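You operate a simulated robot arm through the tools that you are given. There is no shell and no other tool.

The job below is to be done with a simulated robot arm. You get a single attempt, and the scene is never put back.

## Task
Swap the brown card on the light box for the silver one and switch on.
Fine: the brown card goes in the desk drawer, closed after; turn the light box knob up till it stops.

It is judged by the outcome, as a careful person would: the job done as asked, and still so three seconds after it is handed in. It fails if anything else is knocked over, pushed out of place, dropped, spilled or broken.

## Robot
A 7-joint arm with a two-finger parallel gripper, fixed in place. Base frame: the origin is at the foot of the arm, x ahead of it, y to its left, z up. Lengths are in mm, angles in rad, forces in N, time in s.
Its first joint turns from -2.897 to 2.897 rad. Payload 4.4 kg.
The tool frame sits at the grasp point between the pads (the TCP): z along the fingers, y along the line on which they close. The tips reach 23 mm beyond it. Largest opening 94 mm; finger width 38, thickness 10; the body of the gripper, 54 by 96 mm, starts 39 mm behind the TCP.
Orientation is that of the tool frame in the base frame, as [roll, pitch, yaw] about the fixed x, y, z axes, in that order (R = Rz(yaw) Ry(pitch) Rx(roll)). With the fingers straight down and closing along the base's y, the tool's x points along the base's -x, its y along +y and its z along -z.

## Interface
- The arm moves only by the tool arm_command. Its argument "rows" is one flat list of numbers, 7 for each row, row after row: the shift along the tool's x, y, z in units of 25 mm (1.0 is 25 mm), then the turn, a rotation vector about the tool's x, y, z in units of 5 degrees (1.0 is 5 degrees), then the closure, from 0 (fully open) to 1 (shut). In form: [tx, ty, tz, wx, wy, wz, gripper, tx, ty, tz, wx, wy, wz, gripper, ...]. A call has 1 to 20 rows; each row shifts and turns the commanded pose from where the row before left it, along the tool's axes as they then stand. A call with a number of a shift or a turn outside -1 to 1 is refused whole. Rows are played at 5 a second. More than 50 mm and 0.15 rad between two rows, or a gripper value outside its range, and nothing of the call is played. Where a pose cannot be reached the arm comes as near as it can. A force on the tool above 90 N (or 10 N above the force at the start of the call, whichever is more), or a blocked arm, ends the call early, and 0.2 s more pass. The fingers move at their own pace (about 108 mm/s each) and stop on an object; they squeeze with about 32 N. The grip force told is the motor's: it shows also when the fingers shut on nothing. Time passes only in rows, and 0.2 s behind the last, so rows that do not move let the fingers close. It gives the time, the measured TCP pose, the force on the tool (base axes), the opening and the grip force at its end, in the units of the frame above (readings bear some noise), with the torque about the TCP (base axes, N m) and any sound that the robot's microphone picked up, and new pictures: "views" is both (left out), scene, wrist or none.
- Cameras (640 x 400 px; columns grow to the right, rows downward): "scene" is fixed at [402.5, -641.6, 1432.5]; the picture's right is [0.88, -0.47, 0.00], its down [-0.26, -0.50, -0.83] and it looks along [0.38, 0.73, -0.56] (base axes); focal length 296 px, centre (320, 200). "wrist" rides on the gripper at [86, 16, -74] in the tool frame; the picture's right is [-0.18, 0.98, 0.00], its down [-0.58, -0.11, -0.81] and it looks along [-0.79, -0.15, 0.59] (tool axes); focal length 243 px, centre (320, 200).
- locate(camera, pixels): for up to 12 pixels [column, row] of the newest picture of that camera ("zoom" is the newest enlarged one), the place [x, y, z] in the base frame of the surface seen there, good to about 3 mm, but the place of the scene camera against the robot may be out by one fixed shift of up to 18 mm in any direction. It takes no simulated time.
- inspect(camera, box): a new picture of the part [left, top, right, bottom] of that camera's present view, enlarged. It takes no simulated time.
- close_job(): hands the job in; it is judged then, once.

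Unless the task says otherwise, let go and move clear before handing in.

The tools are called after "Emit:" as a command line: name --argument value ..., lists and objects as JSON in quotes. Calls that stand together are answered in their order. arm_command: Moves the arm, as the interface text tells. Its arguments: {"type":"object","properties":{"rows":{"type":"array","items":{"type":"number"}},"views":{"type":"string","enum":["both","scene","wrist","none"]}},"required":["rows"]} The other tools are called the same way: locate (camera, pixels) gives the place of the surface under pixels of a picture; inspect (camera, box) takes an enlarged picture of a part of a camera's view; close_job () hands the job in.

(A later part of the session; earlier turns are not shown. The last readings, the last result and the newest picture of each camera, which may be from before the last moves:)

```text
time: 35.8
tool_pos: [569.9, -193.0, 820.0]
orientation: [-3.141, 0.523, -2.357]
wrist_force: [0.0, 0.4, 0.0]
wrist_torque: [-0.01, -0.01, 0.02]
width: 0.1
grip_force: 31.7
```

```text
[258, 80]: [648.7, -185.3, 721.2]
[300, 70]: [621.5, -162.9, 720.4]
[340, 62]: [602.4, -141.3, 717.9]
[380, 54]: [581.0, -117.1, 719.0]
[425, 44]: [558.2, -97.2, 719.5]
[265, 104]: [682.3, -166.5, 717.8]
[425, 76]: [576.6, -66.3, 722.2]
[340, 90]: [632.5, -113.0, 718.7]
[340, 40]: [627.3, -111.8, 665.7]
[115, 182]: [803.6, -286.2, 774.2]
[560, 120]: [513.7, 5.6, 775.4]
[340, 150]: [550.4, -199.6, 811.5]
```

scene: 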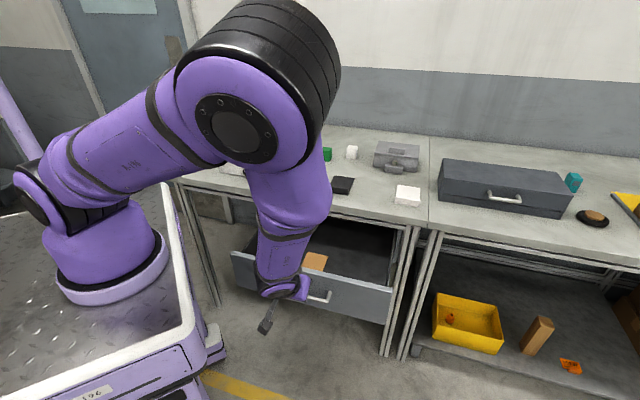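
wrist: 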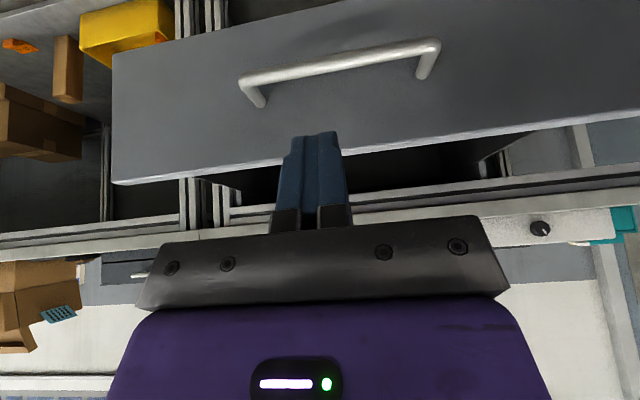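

The handle bar is at U 463–590 (centre 527), outer face V≈324, z≈719. I'll centre on it and lower to its height, still about 30 mm in front.

Emit:
arm_command --rows '[0.424, 0.1, 0.734, 0, 0, 0, 1, 0.424, 0.1, 0.734, 0, 0, 0, 1, 0.424, 0.1, 0.734, 0, 0, 0, 1, 0.424, 0.1, 0.734, 0, 0, 0, 1, 0.424, 0.1, 0.734, 0, 0, 0, 1, 0, 0, 0, 0, 0, 0, 1]' --views "both"

```text
time: 37.2
tool_pos: [562.5, -184.0, 717.6]
orientation: [-3.14, 0.525, -2.355]
wrist_force: [0.4, 0.4, 1.4]
wrist_torque: [-0.01, 0.0, -0.01]
width: 0.1
grip_force: 32.1
```

scene: 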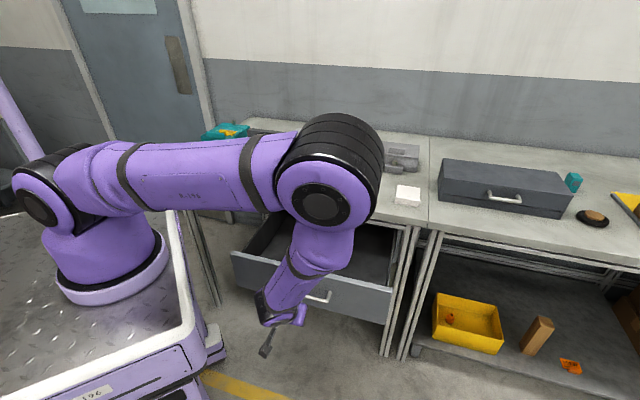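
wrist: 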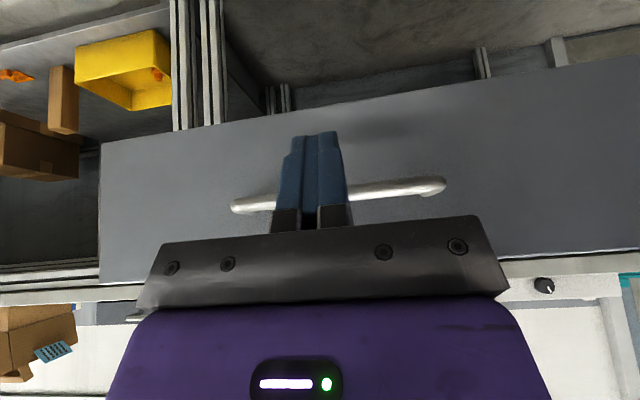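

The closed fingers are level with the handle and centred on it. I'll push along the drawer axis slowly for a first ~130 mm and check.

Emit:
arm_command --rows '[-0.52, 0, 0.3, 0, 0, 0, 1, -0.52, 0, 0.3, 0, 0, 0, 1, -0.52, 0, 0.3, 0, 0, 0, 1, -0.52, 0, 0.3, 0, 0, 0, 1, -0.52, 0, 0.3, 0, 0, 0, 1, -0.52, 0, 0.3, 0, 0, 0, 1, -0.52, 0, 0.3, 0, 0, 0, 1, -0.52, 0, 0.3, 0, 0, 0, 1, 0, 0, 0, 0, 0, 0, 1]' --views "both"

```text
time: 39.2
tool_pos: [646.5, -99.3, 718.2]
orientation: [-3.14, 0.524, -2.356]
wrist_force: [-0.3, -0.1, 0.1]
wrist_torque: [-0.02, 0.0, 0.01]
width: 0.2
grip_force: 31.8
```

scene: 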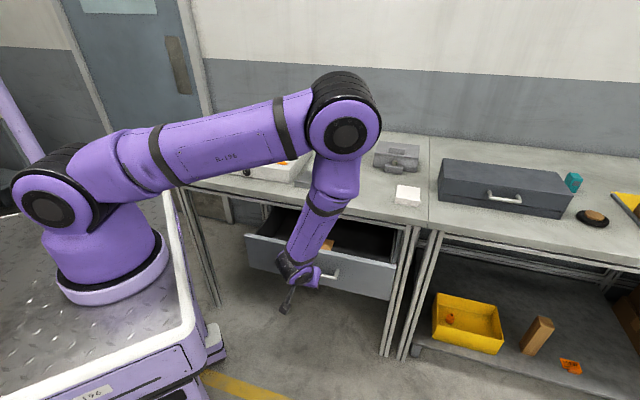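
wrist: 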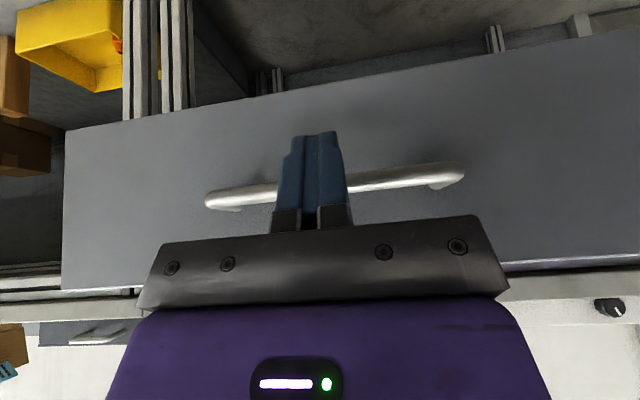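

The drawer is sliding in (its front now starts at scene pixel 247,240). I'll check where the forearm and elbow are relative to the desk edge before continuing.

Emit:
locate --camera "scene" --pixels '[[335, 180], [325, 200], [345, 135], [310, 230], [350, 180], [335, 215], [365, 150], [295, 270], [305, 262], [348, 200]]'

```text
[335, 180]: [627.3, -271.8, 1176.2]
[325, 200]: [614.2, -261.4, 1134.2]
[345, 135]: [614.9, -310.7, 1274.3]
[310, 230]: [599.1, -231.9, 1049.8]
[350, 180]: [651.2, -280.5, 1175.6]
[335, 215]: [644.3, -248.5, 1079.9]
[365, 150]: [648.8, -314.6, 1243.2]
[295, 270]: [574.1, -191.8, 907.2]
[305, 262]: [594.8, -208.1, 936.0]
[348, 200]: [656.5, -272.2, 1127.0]
```

The forearm sits well in front of the desk (V≈250 to 300), so there's room. I'll keep pushing another 150 mm.

Emit:
arm_command --rows '[-0.52, 0, 0.3, 0, 0, 0, 1, -0.52, 0, 0.3, 0, 0, 0, 1, -0.52, 0, 0.3, 0, 0, 0, 1, -0.52, 0, 0.3, 0, 0, 0, 1, -0.52, 0, 0.3, 0, 0, 0, 1, -0.52, 0, 0.3, 0, 0, 0, 1, -0.52, 0, 0.3, 0, 0, 0, 1, -0.52, 0, 0.3, 0, 0, 0, 1, -0.4, 0, 0.23, 0, 0, 0, 1, -0.3, 0, 0.173, 0, 0, 0, 1, 0, 0, 0, 0, 0, 0, 1]' --views "both"

```text
time: 41.6
tool_pos: [745.3, 0.2, 717.5]
orientation: [3.141, 0.524, -2.356]
wrist_force: [0.1, -1.2, 0.5]
wrist_torque: [0.01, -0.02, 0.03]
width: 0.0
grip_force: 32.0
```

scene: 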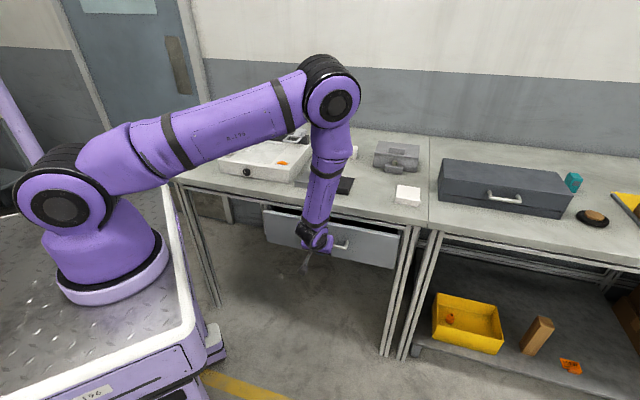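
wrist: 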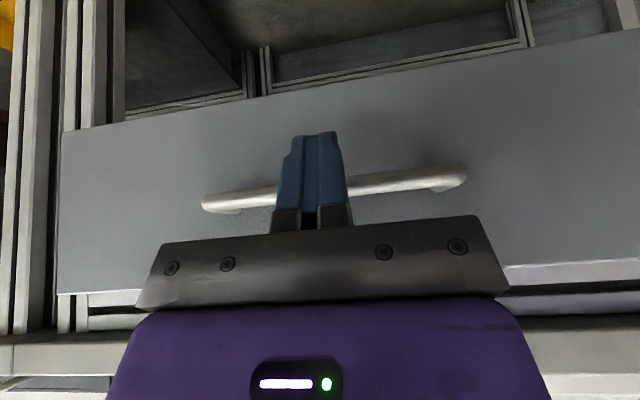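

The drawer is nearly shut: a narrow gap shows at scene (300,212). I'll continue in 4 mm steps, watching for the stop.

Emit:
arm_command --rows '[-0.1386, 0, 0.08, 0, 0, 0, 1, -0.1386, 0, 0.08, 0, 0, 0, 1, -0.1386, 0, 0.08, 0, 0, 0, 1, -0.1386, 0, 0.08, 0, 0, 0, 1, -0.1386, 0, 0.08, 0, 0, 0, 1, -0.1386, 0, 0.08, 0, 0, 0, 1, 0, 0, 0, 0, 0, 0, 1]' --views "both"

Emit:
inspect --camera "scene" --box '[240, 180, 440, 305]'

```text
time: 43.2
tool_pos: [761.8, 12.9, 716.2]
orientation: [-3.141, 0.523, -2.356]
wrist_force: [0.1, 0.1, 0.8]
wrist_torque: [-0.02, -0.04, 0.01]
width: 0.0
grip_force: 31.8
```

scene: 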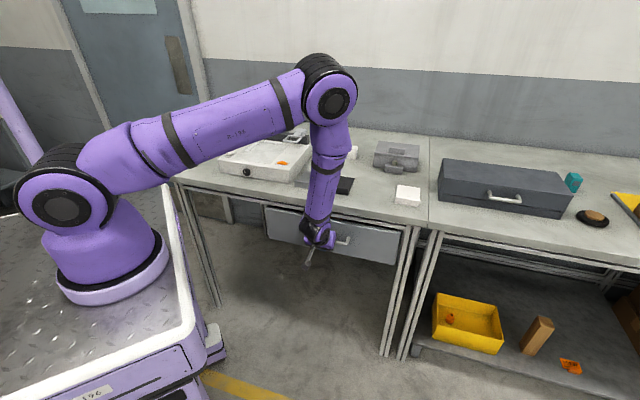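
wrist: 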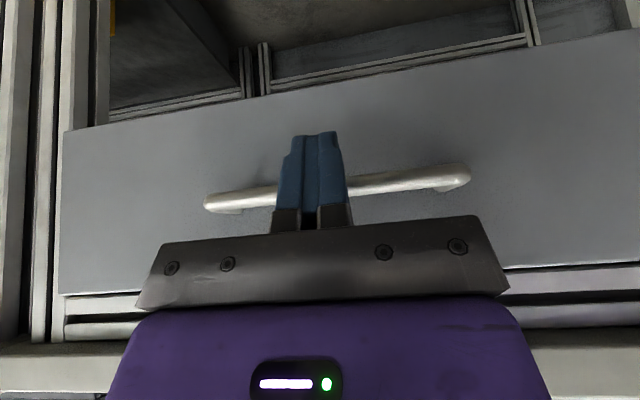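

```text
3.20 times, centred on (340, 242) of scene
```

zoom: 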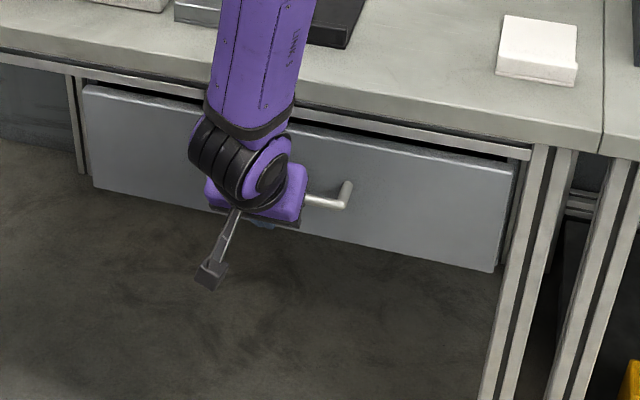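

The panel is close under the rail but has met no stop yet. I'll carry on in 3 mm steps.

Emit:
arm_command --rows '[-0.104, 0, 0.06, 0, 0, 0, 1, -0.104, 0, 0.06, 0, 0, 0, 1, -0.104, 0, 0.06, 0, 0, 0, 1, -0.104, 0, 0.06, 0, 0, 0, 1, -0.104, 0, 0.06, 0, 0, 0, 1, -0.104, 0, 0.06, 0, 0, 0, 1, 0, 0, 0, 0, 0, 0, 1]' --views "wrist"

Emit:
locate --camera "wrist" --pixels '[[120, 200], [200, 150], [550, 200], [100, 60], [80, 310], [560, 275], [560, 310], [500, 100]]'

```text
time: 44.8
tool_pos: [769.3, 23.2, 714.6]
orientation: [3.138, 0.512, -2.361]
wrist_force: [-51.4, -52.9, -6.0]
wrist_torque: [0.0, 0.39, 0.1]
width: 0.2
grip_force: 32.2
```

wrist: 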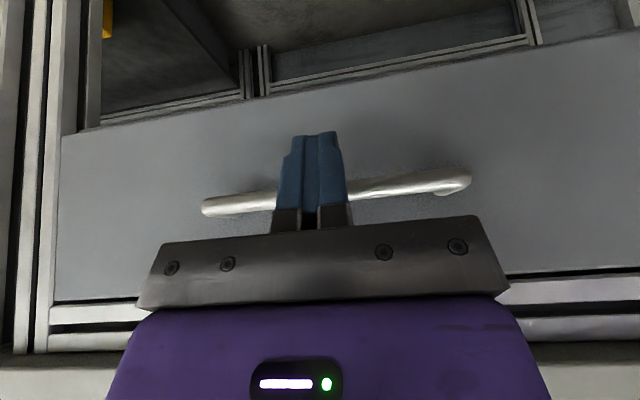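

```text
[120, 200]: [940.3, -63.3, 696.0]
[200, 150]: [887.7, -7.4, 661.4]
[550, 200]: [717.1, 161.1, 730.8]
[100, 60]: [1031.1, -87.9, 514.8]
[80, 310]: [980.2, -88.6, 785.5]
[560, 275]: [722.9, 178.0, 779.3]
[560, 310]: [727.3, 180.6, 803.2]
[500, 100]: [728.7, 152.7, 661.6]
```

The drawer hit its stop (about 74 N back along the axis, panel front at V≈620). I'll back straight off and check it stays shut.

Emit:
arm_command --rows '[0.104, 0, -0.06, 0, 0, 0, 1, 0.2, 0, -0.115, 0, 0, 0, 1, 0.52, 0, -0.3, 0, 0, 0, 1, 0.52, 0, -0.3, 0, 0, 0, 1, 0.52, 0, -0.3, 0, 0, 0, 1, 0.52, 0, -0.3, 0, 0, 0, 1, 0, 0, 0, 0, 0, 0, 1]' --views "both"

Emit:
locate --camera "wrist" --pixels '[[120, 200], [200, 150], [550, 200], [80, 310], [560, 275], [560, 310], [500, 100], [420, 200]]'

```text
time: 46.4
tool_pos: [726.1, -21.6, 716.9]
orientation: [3.141, 0.524, -2.355]
wrist_force: [-0.4, -0.5, -0.2]
wrist_torque: [0.01, -0.01, 0.01]
width: 0.0
grip_force: 31.6
```

scene: 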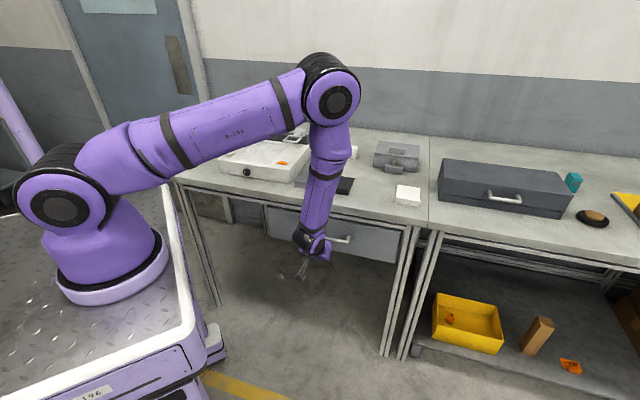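
wrist: 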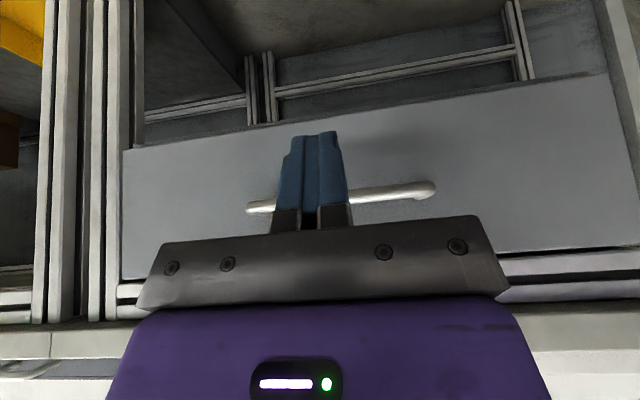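

```text
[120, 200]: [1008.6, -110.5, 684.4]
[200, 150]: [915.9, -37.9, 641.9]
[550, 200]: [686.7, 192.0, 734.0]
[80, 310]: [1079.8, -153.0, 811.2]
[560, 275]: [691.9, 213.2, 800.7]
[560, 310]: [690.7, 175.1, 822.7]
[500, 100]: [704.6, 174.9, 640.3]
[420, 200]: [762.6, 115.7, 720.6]
```

The drawer stays shut (panel V≈621). Now I'll raise the arm and straighten the tool for the silver card.

Emit:
arm_command --rows '[-0.44, 0, -0.762, 0, 0, 0, 0.6, -0.44, 0, -0.762, 0, 0, 0, 0.6, -0.44, 0, -0.762, 0, 0, 0, 0.6, -0.44, 0, -0.762, 0, 0, 0, 0.6, -0.44, 0, -0.762, 0, 0, 0, 0.6, -0.44, 0, -0.762, 0, 0, 0, 0.6, -0.44, 0, -0.762, 0, 0, 0, 0.6, -0.44, 0, -0.762, 0, 0, 0, 0.6, -0.44, 0, -0.762, 0, 0, 0, 0.6, -0.44, 0, -0.762, 0, 0, 0, 0.6, -0.44, 0, -0.762, 0, 0, 0, 0.6, -0.44, 0, -0.762, 0, 0, 0, 0.6, -0.44, 0, -0.762, 0, 0, 0, 0.6, 0, 0, 0, 0, 1, 0, 0.6, 0, 0, 0, 0, 1, 0, 0.6, 0, 0, 0, 0, 1, 0, 0.6, 0, 0, 0, 0, 1, 0, 0.6, 0, 0, 0, 0, 1, 0, 0.6, 0, 0, 0, 0, 1, 0, 0.6, 0, 0, 0, 0, 0, 0, 0.6]' --views "both"

```text
time: 50.6
tool_pos: [725.4, -21.7, 1004.0]
orientation: [-3.141, 0.002, -2.355]
wrist_force: [-0.9, 0.3, -0.4]
wrist_torque: [-0.03, -0.02, -0.01]
width: 37.5
grip_force: 0.1
```

scene: 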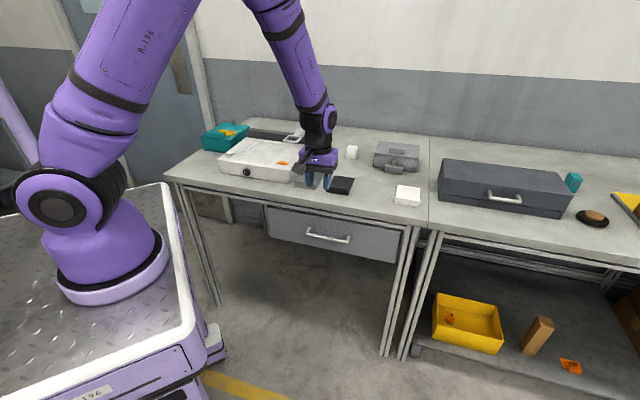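
wrist: 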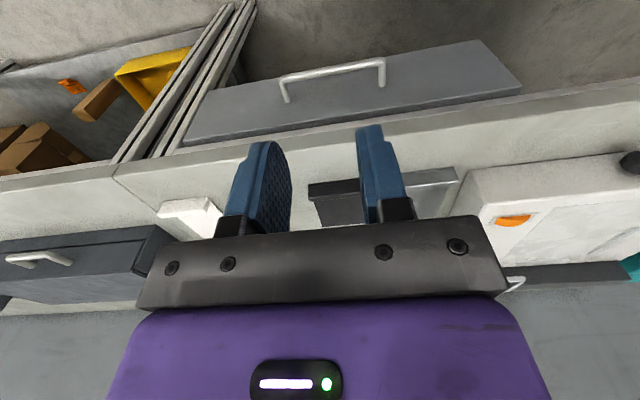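

The drawer is shut (scene 265–400, 205–262), and the silver card waits beside the light box. I'll turn the fingers front-to-back again for its lip.

Emit:
arm_command --rows '[0, 0, 0, 0, 0, 1, 0.4, 0, 0, 0, 0, 0, 1, 0.4, 0, 0, 0, 0, 0, 1, 0.4, 0, 0, 0, 0, 0, 1, 0.4, 0, 0, 0, 0, 0, 1, 0.4, 0, 0, 0, 0, 0, 1, 0.4, 0, 0, 0, 0, 0, 1, 0.4, 0, 0, 0, 0, 0, 1, 0.4, 0, 0, 0, 0, 0, 1, 0.4, 0, 0, 0, 0, 0, 1, 0.4, 0, 0, 0, 0, 0, 1, 0.4, 0, 0, 0, 0, 0, 1, 0.4, 0, 0, 0, 0, 0, 1, 0.4, 0, 0, 0, 0, 0, 1, 0.4, 0, 0, 0, 0, 0, 1, 0.4, 0, 0, 0, 0, 0, 1, 0.4, 0, 0, 0, 0, 0, 1, 0.4, 0, 0, 0, 0, 0, 1, 0.4, 0, 0, 0, 0, 0, 0, 0.4]' --views "none"

```text
time: 54.6
tool_pos: [725.6, -21.1, 1003.7]
orientation: [-3.141, -0.001, 2.354]
wrist_force: [0.1, 0.6, 1.2]
wrist_torque: [0.0, 0.03, 0.01]
width: 56.5
grip_force: 0.1
```

The turn is done at yaw 135°. I'll move above the silver card's lip, staying 85 mm up.

Emit:
arm_command --rows '[0.55, 0.909, 0.219, 0, 0, 0, 0.4, 0.55, 0.909, 0.219, 0, 0, 0, 0.4, 0.55, 0.909, 0.219, 0, 0, 0, 0.4, 0.55, 0.909, 0.219, 0, 0, 0, 0.4, 0.55, 0.909, 0.219, 0, 0, 0, 0.4, 0.55, 0.909, 0.219, 0, 0, 0, 0.4, 0.55, 0.909, 0.219, 0, 0, 0, 0.4, 0.55, 0.909, 0.219, 0, 0, 0, 0.4, 0, 0, 0, 0, 0, 0, 0.4]' --views "both"

Emit:
inspect --camera "wrist" --box '[230, 0, 430, 125]'

```text
time: 56.6
tool_pos: [777.5, 184.1, 962.2]
orientation: [3.142, -0.001, 2.356]
wrist_force: [-1.2, -0.1, 0.0]
wrist_torque: [-0.01, 0.01, 0.0]
width: 56.5
grip_force: 0.0
```

scene: 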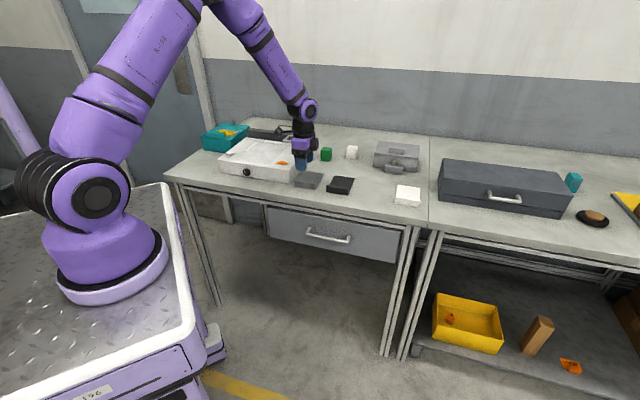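
wrist: 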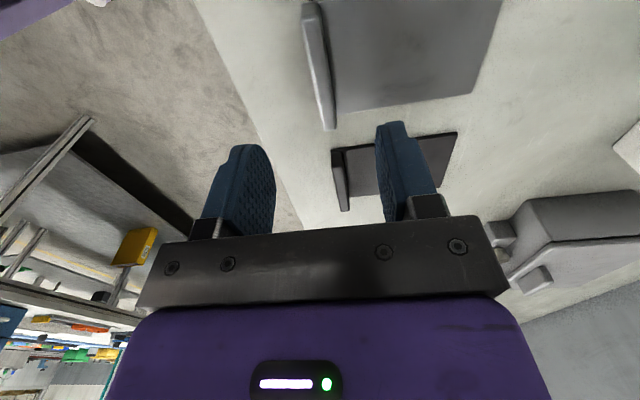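

```text
3.20 times, centred on (330, 62) of wrist
```

zoom: 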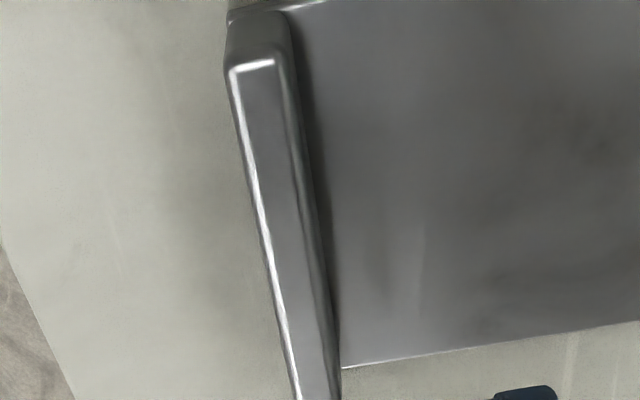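

Emit:
locate --camera "zoom" --pixels '[[240, 80], [260, 80], [275, 80], [255, 160], [275, 160], [290, 160], [275, 260], [295, 260], [308, 260], [400, 200], [285, 320], [310, 320]]'

Emit:
locate --camera "wrist" --pixels '[[304, 8], [318, 8], [325, 128], [334, 128], [338, 115], [472, 93], [320, 100], [326, 100], [260, 100], [345, 205], [340, 150], [500, 5]]'

```text
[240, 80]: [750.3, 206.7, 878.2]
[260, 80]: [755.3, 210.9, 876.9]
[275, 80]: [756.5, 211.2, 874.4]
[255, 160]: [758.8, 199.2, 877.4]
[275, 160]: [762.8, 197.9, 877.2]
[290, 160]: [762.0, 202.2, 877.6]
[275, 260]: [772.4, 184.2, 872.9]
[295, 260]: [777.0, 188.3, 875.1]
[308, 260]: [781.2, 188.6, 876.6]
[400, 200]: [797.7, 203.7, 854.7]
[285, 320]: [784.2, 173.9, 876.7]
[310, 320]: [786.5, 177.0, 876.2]
```

```text
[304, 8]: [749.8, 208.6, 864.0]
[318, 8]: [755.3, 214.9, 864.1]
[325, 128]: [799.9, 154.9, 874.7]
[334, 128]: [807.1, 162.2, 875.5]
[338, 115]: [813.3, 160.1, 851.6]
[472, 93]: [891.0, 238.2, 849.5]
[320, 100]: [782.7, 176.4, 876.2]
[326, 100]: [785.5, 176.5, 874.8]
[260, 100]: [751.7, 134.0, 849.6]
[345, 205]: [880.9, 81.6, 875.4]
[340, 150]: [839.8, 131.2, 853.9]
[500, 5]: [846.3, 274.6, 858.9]
```

The silver lip is centred at U≈418.5, V≈681, top z≈876. I'll descend so the tips stop ~2–3 mm above its plate (TCP z≈881).

Emit:
arm_command --rows '[0, 0.02, 0.8, 0, 0, 0, 0.4, 0, 0.02, 0.8, 0, 0, 0, 0.4, 0, 0, 0.8, 0, 0, 0, 0.4, 0, 0, 0.6, 0, 0, 0, 0.4, 0, 0, 0.22, 0, 0, 0, 0.4, 0, 0, 0, 0, 0, 0, 0.4]' --views "both"

```text
time: 58.0
tool_pos: [775.8, 184.8, 879.5]
orientation: [-3.141, 0.001, 2.355]
wrist_force: [0.1, -0.6, -0.1]
wrist_torque: [-0.02, 0.01, 0.0]
width: 56.7
grip_force: 0.0
```

scene: 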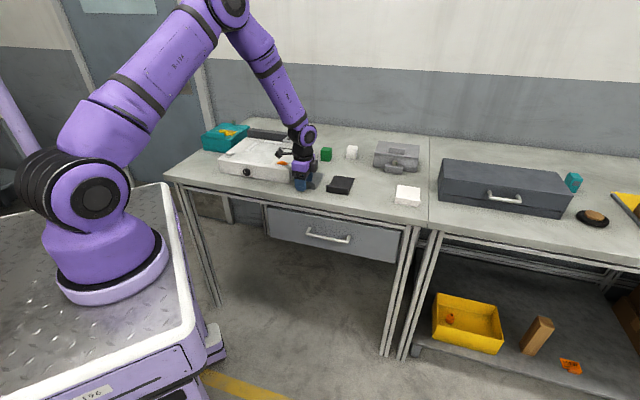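
wrist: 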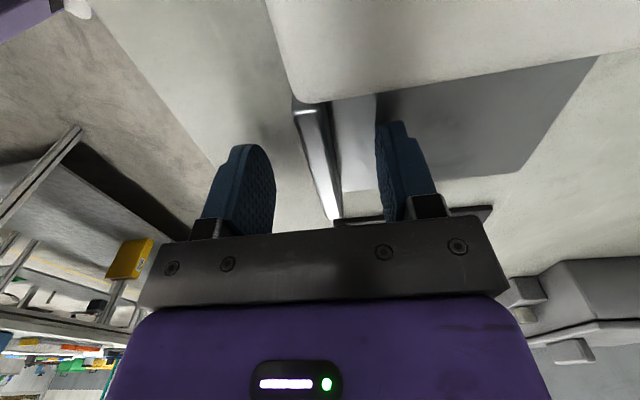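

The fingers straddle the silver lip (302–335, 100–218) and nothing is touching. I'll close on it.

Emit:
arm_command --rows '[0, 0, 0, 0, 0, 0, 0.6, 0, 0, 0, 0, 0, 0, 0.8, 0, 0, 0, 0, 0, 0, 1, 0, 0, 0, 0, 0, 0, 1, 0, 0, 0, 0, 0, 0, 1]' --views "wrist"

```text
time: 59.2
tool_pos: [774.6, 186.0, 880.9]
orientation: [3.141, 0.0, 2.355]
wrist_force: [0.4, 0.3, 0.9]
wrist_torque: [-0.02, 0.0, 0.03]
width: 11.6
grip_force: 32.0
```

wrist: 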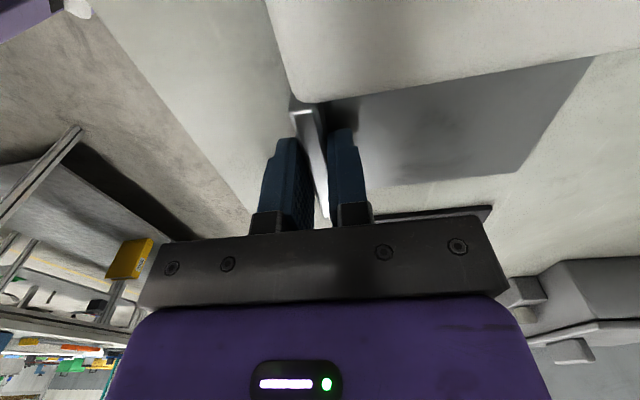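

The grip is firm at 11.6 mm. I'll lift straight up to clear the light box.

Emit:
arm_command --rows '[0, 0, -0.4, 0, 0, 0, 1, 0, 0, -0.8, 0, 0, 0, 1, 0, 0, -1, 0, 0, 0, 1, 0, 0, -1, 0, 0, 0, 1, 0, 0, -1, 0, 0, 0, 1, 0, 0, -1, 0, 0, 0, 1, 0, 0, -0.4, 0, 0, 0, 1, 0, 0, 0, 0, 0, 0, 1]' --views "both"

```text
time: 61.0
tool_pos: [778.8, 186.6, 1019.9]
orientation: [3.142, 0.0, 2.356]
wrist_force: [0.9, 0.0, -1.2]
wrist_torque: [-0.06, 0.03, 0.0]
width: 11.5
grip_force: 31.7
```

scene: 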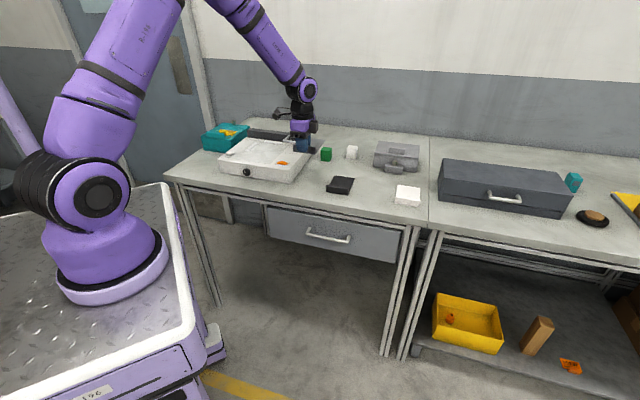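
wrist: 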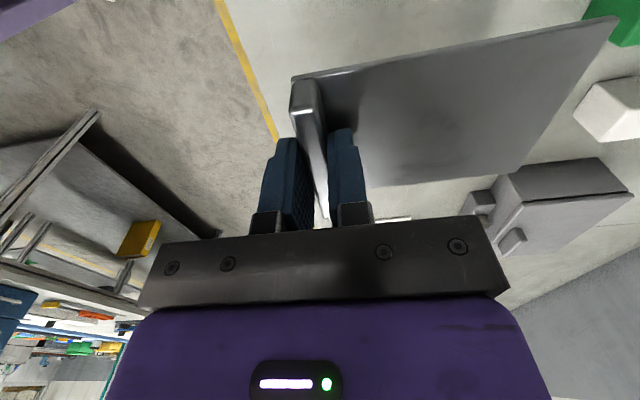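

The silver card hangs level in the grip. Before carrying it over, I'll look at the bare light box top to see the marked area.

Emit:
inspect --camera "scene" --box '[205, 120, 325, 195]'

Emit:
locate --camera "zoom" --pixels '[[320, 170], [200, 180], [240, 130], [350, 120], [400, 200], [300, 220], [150, 200], [420, 150], [150, 150], [260, 150], [340, 100], [420, 210]]'

```text
5.33 times, centred on (265, 158) of scene
```

zoom: 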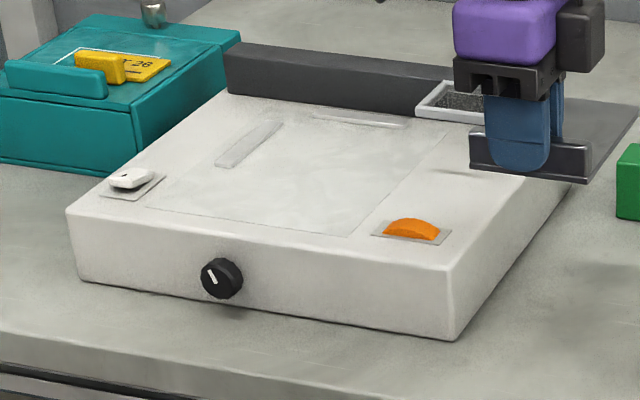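

```text
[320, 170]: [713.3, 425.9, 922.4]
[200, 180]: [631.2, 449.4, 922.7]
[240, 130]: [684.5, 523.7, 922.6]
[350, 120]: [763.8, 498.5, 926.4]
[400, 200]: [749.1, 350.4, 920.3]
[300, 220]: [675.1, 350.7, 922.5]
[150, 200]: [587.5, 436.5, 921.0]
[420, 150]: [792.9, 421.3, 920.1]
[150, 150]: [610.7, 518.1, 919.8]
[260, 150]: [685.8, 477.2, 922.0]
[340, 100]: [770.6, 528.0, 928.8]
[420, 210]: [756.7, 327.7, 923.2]
```

Emit:
locate --camera "zoom" --pixels '[[150, 207], [353, 235], [446, 132], [275, 112], [218, 162], [280, 124], [230, 166], [315, 117], [404, 125], [260, 98], [415, 112], [325, 158]]'

```text
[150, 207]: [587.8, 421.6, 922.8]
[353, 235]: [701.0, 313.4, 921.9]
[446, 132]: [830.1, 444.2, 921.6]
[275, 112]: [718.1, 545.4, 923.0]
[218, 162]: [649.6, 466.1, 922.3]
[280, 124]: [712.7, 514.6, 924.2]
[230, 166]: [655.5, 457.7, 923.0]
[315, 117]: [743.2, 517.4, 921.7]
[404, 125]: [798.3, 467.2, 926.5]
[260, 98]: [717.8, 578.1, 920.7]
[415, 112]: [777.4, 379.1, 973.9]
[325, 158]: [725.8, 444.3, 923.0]
```

The marked panel spans U≈112–268, V≈708–890, and the brown card sat around U 169–244, V 746–861. I'll carry the silver card to the same place, staying high on the way.

Emit:
arm_command --rows '[0.5, 0.1, 0, 0, 0, 0, 1, 0.85, 0.282, 0, 0, 0, 0, 1, 0.85, 0.282, 0, 0, 0, 0, 1, 0.85, 0.282, 0, 0, 0, 0, 1, 0.85, 0.282, 0, 0, 0, 0, 1, 0.85, 0.282, 0, 0, 0, 0, 1, 0.85, 0.282, 0, 0, 0, 0, 1, 0.85, 0.282, 0, 0, 0, 0, 1, 0.85, 0.282, 0, 0, 0, 0, 1, 0.85, 0.282, 0, 0, 0, 0, 1, 0.35, 0.182, 0, 0, 0, 0, 1, 0, 0, 0, 0, 0, 0, 1]' --views "both"

```text
time: 63.6
tool_pos: [676.9, 383.6, 1016.0]
orientation: [-3.141, -0.001, 2.356]
wrist_force: [0.7, -0.3, -0.8]
wrist_torque: [-0.05, 0.01, -0.02]
width: 11.7
grip_force: 32.3
```

scene: 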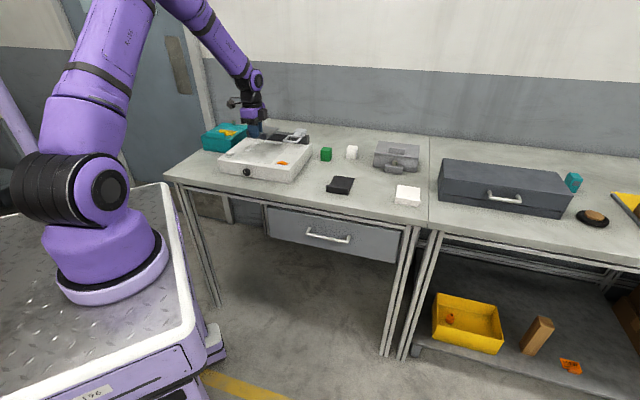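
wrist: 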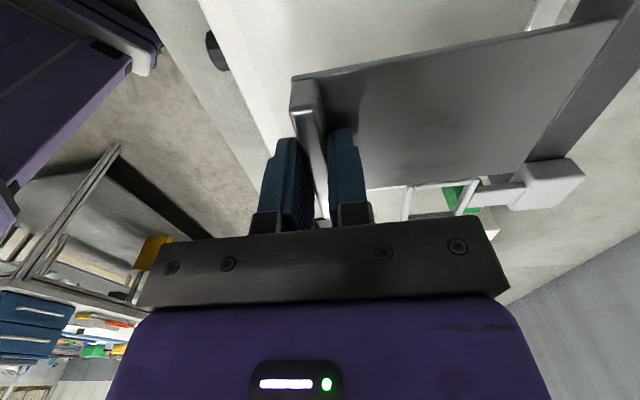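

The silver card is above its place, lined up like the brown one was. I'll lower to about 9 mm above the surface.

Emit:
arm_command --rows '[0, 0.04, 0.5, 0, 0, 0, 1, 0, 0.03, 0.8, 0, 0, 0, 1, 0, 0.03, 0.8, 0, 0, 0, 1, 0, 0, 0.6, 0, 0, 0, 1, 0, 0, 0, 0, 0, 0, 1]' --views "both"

```text
time: 64.8
tool_pos: [679.1, 387.3, 951.2]
orientation: [-3.141, 0.001, 2.357]
wrist_force: [-0.3, 0.1, 0.1]
wrist_torque: [-0.01, 0.03, 0.03]
width: 11.6
grip_force: 32.7
```

scene: 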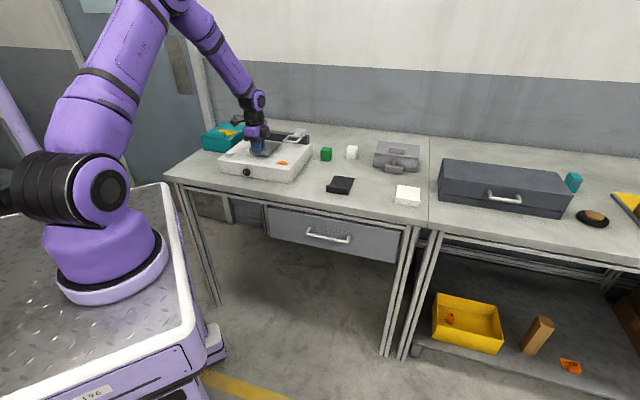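
wrist: 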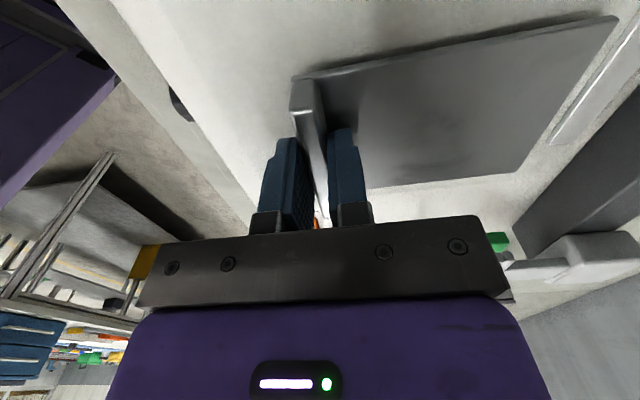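

It's about 9 mm above the box at U≈206, V≈754, clear of both guide strips. I'll lower in small steps.

Emit:
arm_command --rows '[0, 0, 0.16, 0, 0, 0, 1, 0, 0, 0.08, 0, 0, 0, 1, 0, 0, 0.04, 0, 0, 0, 1, 0, 0, 0.04, 0, 0, 0, 1, 0, 0, 0, 0, 0, 0, 1]' --views "none"

```text
time: 66.0
tool_pos: [678.2, 386.2, 943.4]
orientation: [3.14, 0.0, 2.356]
wrist_force: [0.2, -0.5, -1.3]
wrist_torque: [-0.02, 0.03, 0.03]
width: 11.5
grip_force: 32.5
```

No contact yet (−1.3 N), so I'll go down another 2 mm in two steps.

Emit:
arm_command --rows '[0, 0, 0.04, 0, 0, 0, 1, 0, 0, 0.03, 0, 0, 0, 1, 0, 0, 0, 0, 0, 0, 1]' --views "none"

```text
time: 66.8
tool_pos: [678.5, 388.9, 940.9]
orientation: [-3.141, 0.0, 2.358]
wrist_force: [-0.1, 0.5, -1.8]
wrist_torque: [-0.01, 0.03, 0.0]
width: 11.8
grip_force: 31.5
```

Still hanging free (−1.8 N). I'll take another 1.5 mm.

Emit:
arm_command --rows '[0, 0, 0.03, 0, 0, 0, 1, 0, 0, 0.03, 0, 0, 0, 1, 0, 0, 0, 0, 0, 0, 1]' --views "wrist"

```text
time: 67.6
tool_pos: [678.3, 387.4, 940.2]
orientation: [-3.14, 0.0, 2.355]
wrist_force: [0.4, 1.7, 4.0]
wrist_torque: [0.02, -0.01, -0.01]
width: 11.3
grip_force: 31.8
```

wrist: 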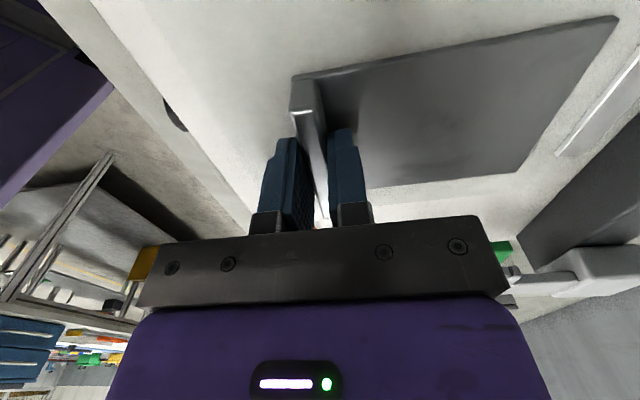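

The card now rests on the box (force turned to +4 N). I'll open the fingers.

Emit:
arm_command --rows '[0, 0, 0, 0, 0, 0, 0.8, 0, 0, 0, 0, 0, 0, 0.6, 0, 0, 0, 0, 0, 0, 0.5, 0, 0, 0, 0, 0, 0, 0.5]' --views "wrist"

```text
time: 68.6
tool_pos: [678.5, 387.8, 939.8]
orientation: [3.141, 0.0, 2.356]
wrist_force: [1.0, 0.9, 0.4]
wrist_torque: [-0.01, 0.0, 0.01]
width: 47.1
grip_force: 0.1
```

wrist: 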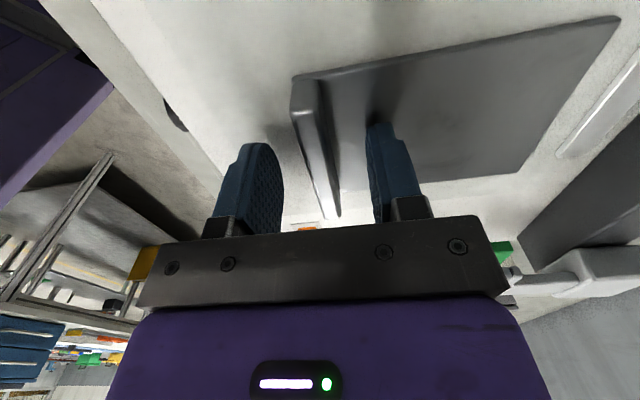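

The card lies free with both fingers clear of it. I'll raise the arm straight up.

Emit:
arm_command --rows '[0, 0, -0.4, 0, 0, 0, 0.5, 0, 0, -0.8, 0, 0, 0, 0.5, 0, 0, -1, 0, 0, 0, 0.5, 0, 0, -1, 0, 0, 0, 0.5, 0, 0, -1, 0, 0, 0, 0.5, 0, 0, -1, 0, 0, 0, 0.5, 0, 0, 0, 0, 0, 0, 0.5]' --views "both"

Emit:
inspect --camera "scene" --box '[205, 120, 325, 195]'

```text
time: 70.2
tool_pos: [681.1, 386.7, 1071.4]
orientation: [-3.141, 0.0, 2.356]
wrist_force: [0.2, 1.0, 0.0]
wrist_torque: [-0.02, -0.02, 0.03]
width: 47.0
grip_force: 0.0
```

scene: 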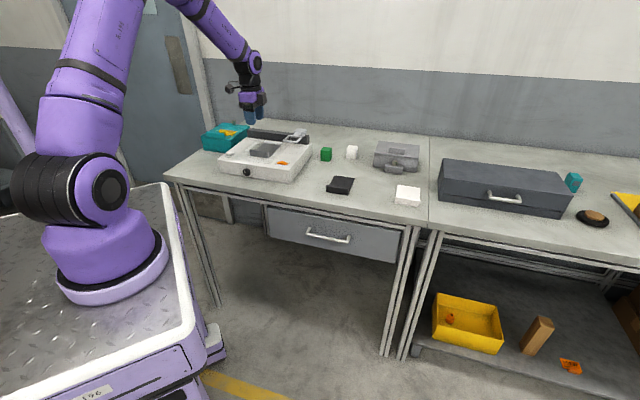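
wrist: 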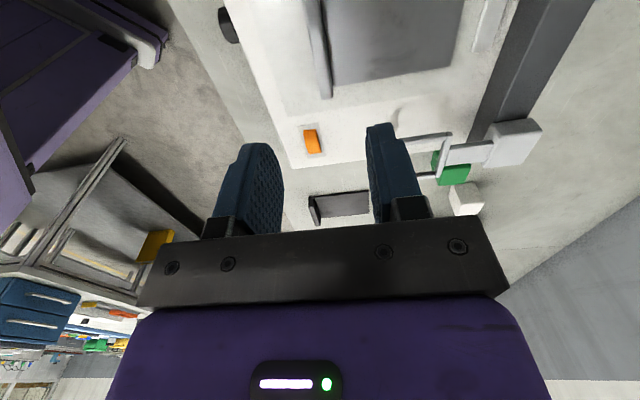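

```text
5.33 times, centred on (265, 158) of scene
```

zoom: 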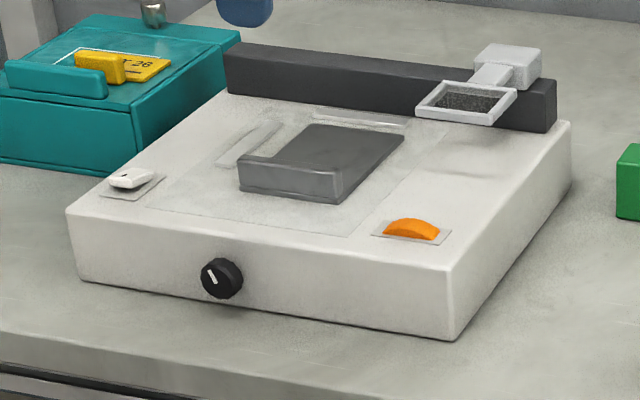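

The silver card now sits on the light box where the brown one was, and the drawer is shut. Next is the knob: I'll back off in front of the box and turn the tool so the camera faces the knob.

Emit:
arm_command --rows '[0.109, -0.886, 0, 0, 0, 0, 0.3, 0.109, -0.886, 0, 0, 0, 0, 0.3, 0.109, -0.886, 0, 0, 0, 0, 0.3, 0.109, -0.886, 0, 0, 0, 0, 0.3, 0.109, -0.886, 0, 0, 0, 0, 0.3, 0.109, -0.886, 0, 0, 0, 0, 0.3, 0.109, -0.886, 0, 0, 0, 0, 0.3, 0, 0, 0, 0, 0, -1, 0.3, 0, 0, 0, 0, 0, -1, 0.3, 0, 0, 0, 0, 0, -1, 0.3, 0, 0, 0, 0, 0, -1, 0.3, 0, 0, 0, 0, 0, -1, 0.3, 0, 0, 0, 0, 0, -1, 0.3, 0, 0, 0, 0, 0, -1, 0.3, 0, 0, 0, 0, 0, -1, 0.3, 0, 0, 0, 0, 0, -1, 0.3, 0, 0, 0, 0, 0, -1, 0.3, 0, 0, 0, 0, 0, -1, 0.3, 0, 0, 0, 0, 0, -1, 0.3]' --views "none"

```text
time: 74.2
tool_pos: [554.2, 290.6, 1068.9]
orientation: [-3.14, 0.001, -2.879]
wrist_force: [-0.1, 0.2, -0.5]
wrist_torque: [0.01, 0.02, 0.02]
width: 65.6
grip_force: 0.0
```

Yaw is −165°, so I'll turn the last 30° and then tilt 30° so the fingers point forward and down.

Emit:
arm_command --rows '[0, 0, 0, 0, 0, -1, 0.3, 0, 0, 0, 0, 0, -1, 0.3, 0, 0, 0, 0, 0, -1, 0.3, 0, 0, 0, 0, 0, -1, 0.3, 0, 0, 0, 0, 0, -1, 0.3, 0, 0, 0, 0, 0, -1, 0.3, 0, 0, 0, 0, -1, 0, 0.3, 0, 0, 0, 0, -1, 0, 0.3, 0, 0, 0, 0, -1, 0, 0.3, 0, 0, 0, 0, -1, 0, 0.3, 0, 0, 0, 0, -1, 0, 0.3, 0, 0, 0, 0, -1, 0, 0.3, 0, 0, 0, 0, 0, 0, 0.3]' --views "both"

```text
time: 77.0
tool_pos: [556.0, 290.4, 1070.7]
orientation: [-3.14, 0.523, -2.356]
wrist_force: [0.2, 0.7, 0.5]
wrist_torque: [0.01, -0.02, -0.03]
width: 65.5
grip_force: 0.0
```

scene: 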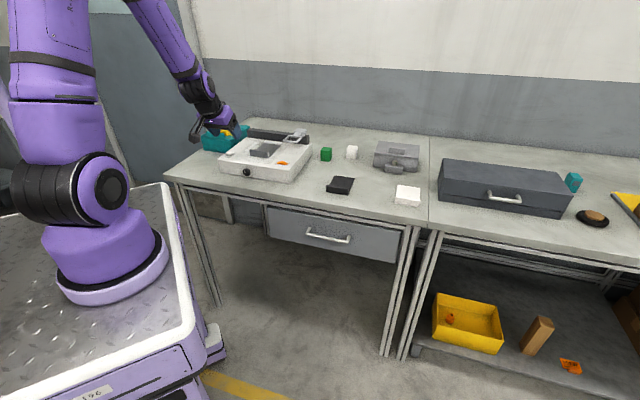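
wrist: 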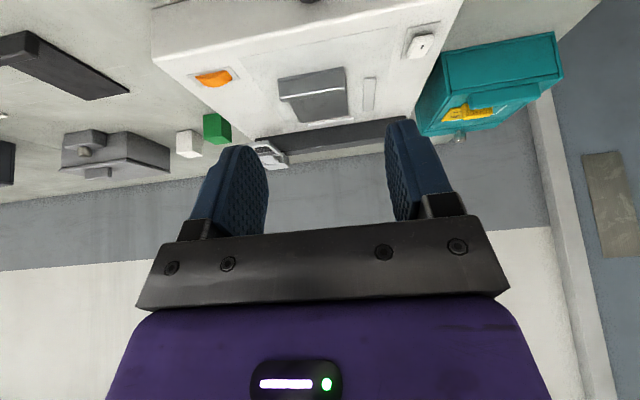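

The tilt reached 30° without trouble. I'll come down in front of the box until the camera looks straight at the knob, with the fingers still 35 mm short of it.

Emit:
arm_command --rows '[0.4286, 0, 0.742, 0, 0, 0, 0.3, 0.4286, 0, 0.742, 0, 0, 0, 0.3, 0.4286, 0, 0.742, 0, 0, 0, 0.3, 0.4286, 0, 0.742, 0, 0, 0, 0.3, 0.4286, 0, 0.742, 0, 0, 0, 0.3, 0.4286, 0, 0.742, 0, 0, 0, 0.3, 0.4286, 0, 0.742, 0, 0, 0, 0.3, 0, 0, 0, 0, 0, 0, 0.3]' --views "both"

Emit:
inspect --camera "wrist" --box '[240, 80, 400, 180]'

```text
time: 78.8
tool_pos: [555.6, 291.7, 919.8]
orientation: [3.14, 0.525, -2.356]
wrist_force: [0.3, 0.1, 0.4]
wrist_torque: [0.0, -0.02, -0.02]
width: 65.8
grip_force: 0.1
```

scene: 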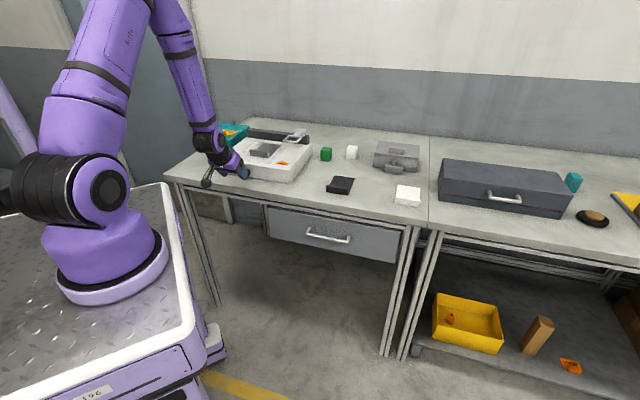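
wrist: 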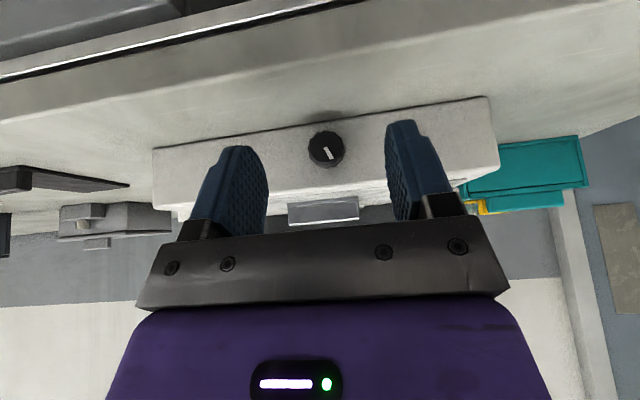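

```text
4.00 times, centred on (320, 130) of wrist
```

zoom: 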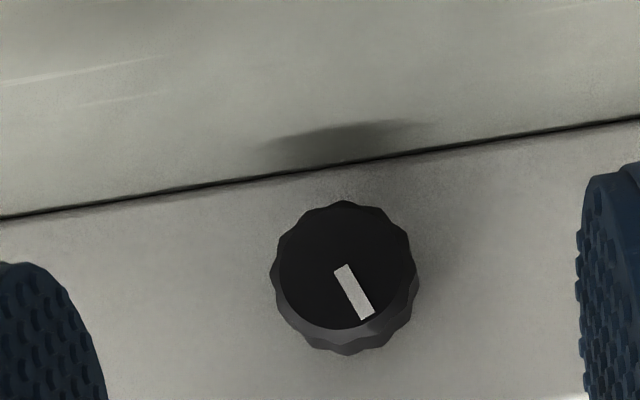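

The knob is clear in the wrist view at (326,150); the picture is upside down, so the mark points slightly left of up. I'll measure its centre and depth.

Emit:
locate --camera "zoom" --pixels '[[340, 265], [320, 280], [290, 270], [400, 270], [345, 212], [345, 320], [345, 345], [450, 250], [230, 270], [345, 165], [275, 275], [415, 275]]'

Emit:
locate --camera "wrist" --pixels '[[520, 160], [575, 150], [470, 190], [465, 180], [490, 100], [497, 165], [160, 150], [600, 140]]'

```text
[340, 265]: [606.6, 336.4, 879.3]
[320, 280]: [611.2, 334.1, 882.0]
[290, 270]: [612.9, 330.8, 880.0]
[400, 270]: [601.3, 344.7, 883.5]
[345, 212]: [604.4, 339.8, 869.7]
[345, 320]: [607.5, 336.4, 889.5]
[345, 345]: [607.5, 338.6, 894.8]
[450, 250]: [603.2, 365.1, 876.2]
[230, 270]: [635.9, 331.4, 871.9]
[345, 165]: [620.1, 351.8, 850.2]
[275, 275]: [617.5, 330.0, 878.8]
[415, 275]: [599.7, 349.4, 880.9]
```

```text
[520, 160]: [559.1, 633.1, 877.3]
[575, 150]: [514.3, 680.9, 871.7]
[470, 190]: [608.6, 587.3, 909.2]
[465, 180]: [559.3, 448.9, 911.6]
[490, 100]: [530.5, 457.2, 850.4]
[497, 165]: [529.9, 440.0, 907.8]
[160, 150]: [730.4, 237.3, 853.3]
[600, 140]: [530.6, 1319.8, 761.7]
```

The knob's centre is at U≈190, V≈667 (face), z≈880, with a diameter of about 26 mm. I'll ease the tilt to 15°, stop 28 mm short of it, and swing the tool 35° counter-clockwise about the knob axis so there's room for a clockwise stroke.

Emit:
arm_command --rows '[0, 0, 0, 0, 1, 0, 0.64, 0, 0, 0, 0, 1, 0, 0.64, 0, 0, 0, 0, 1, 0, 0.64, -0.178, -0.068, 0.572, 0, 0, 0, 0.64, -0.178, -0.068, 0.572, 0, 0, 0, 0.64, 0, 0.0506, 0, 0.966, 0, -0.259, 0.64, 0, 0.0506, 0, 0.966, 0, -0.259, 0.64, 0, 0.0506, 0, 0.966, 0, -0.259, 0.64, 0, 0.0506, 0, 0.966, 0, -0.259, 0.64, 0, 0.0506, 0, 0.966, 0, -0.259, 0.64, 0, 0.0506, 0, 0.966, 0, -0.259, 0.64, 0, 0.0506, 0, 0.966, 0, -0.259, 0.64, 0, 0, 0, 0, 0, 0, 0.64]' --views "both"

```text
time: 81.6
tool_pos: [564.0, 306.9, 892.3]
orientation: [-2.515, 0.213, -2.205]
wrist_force: [-0.3, -0.4, -0.5]
wrist_torque: [-0.01, -0.05, 0.01]
width: 33.8
grip_force: 0.2
```

scene: 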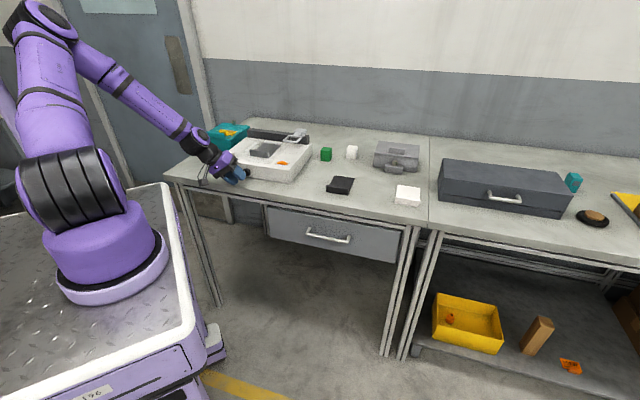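
wrist: 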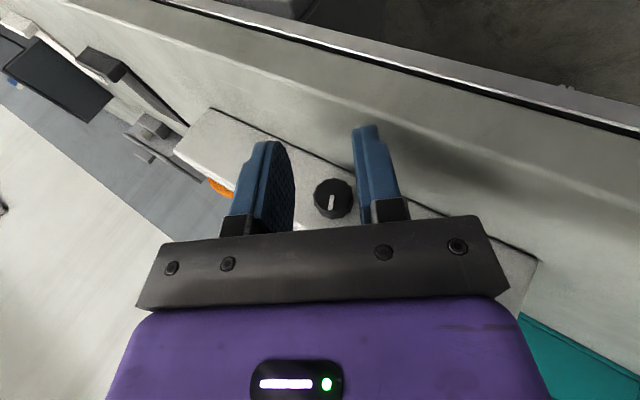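

The knob face appears at pixel (333,198), exactly where a centred knob should appear. I'll advance 40 mm along its axis so the open fingers slide on both sides of it.

Emit:
arm_command --rows '[-0.309, 0, 0.083, 0, 0, 0, 0.64, -0.309, 0, 0.083, 0, 0, 0, 0.64, -0.309, 0, 0.083, 0, 0, 0, 0.64, -0.309, 0, 0.083, 0, 0, 0, 0.64, -0.309, 0, 0.083, 0, 0, 0, 0.64, 0, 0, 0, 0, 0, 0, 0.64]' --views "both"

Emit:
inspect --camera "wrist" --box '[240, 110, 420, 222]'

```text
time: 83.0
tool_pos: [591.7, 335.5, 889.9]
orientation: [-2.514, 0.214, -2.203]
wrist_force: [-1.1, -0.2, 0.4]
wrist_torque: [-0.01, 0.0, 0.0]
width: 33.8
grip_force: 0.1
```

scene: 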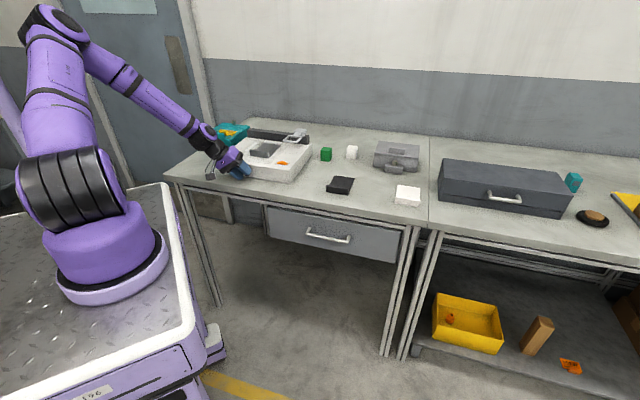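
wrist: 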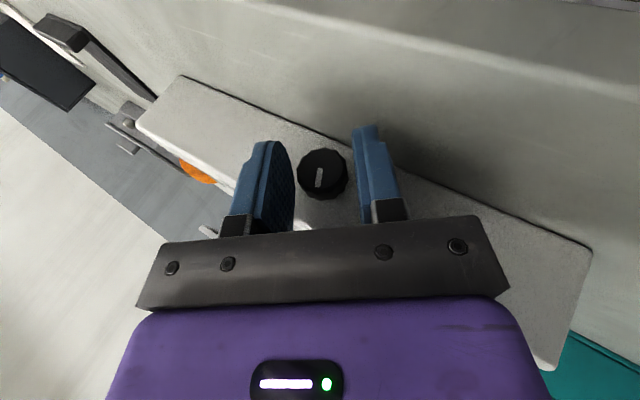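

```text
3.56 times, centred on (330, 166) of wrist
```

zoom: 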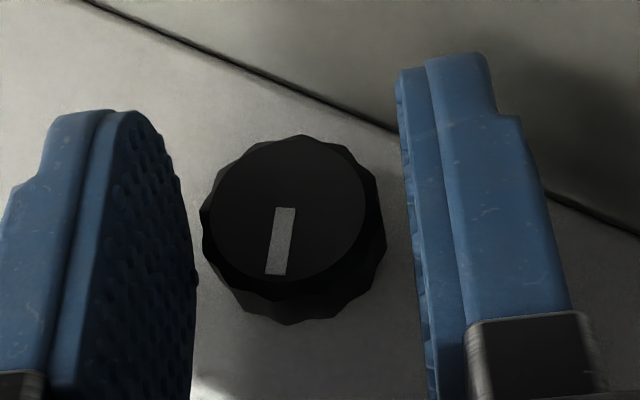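

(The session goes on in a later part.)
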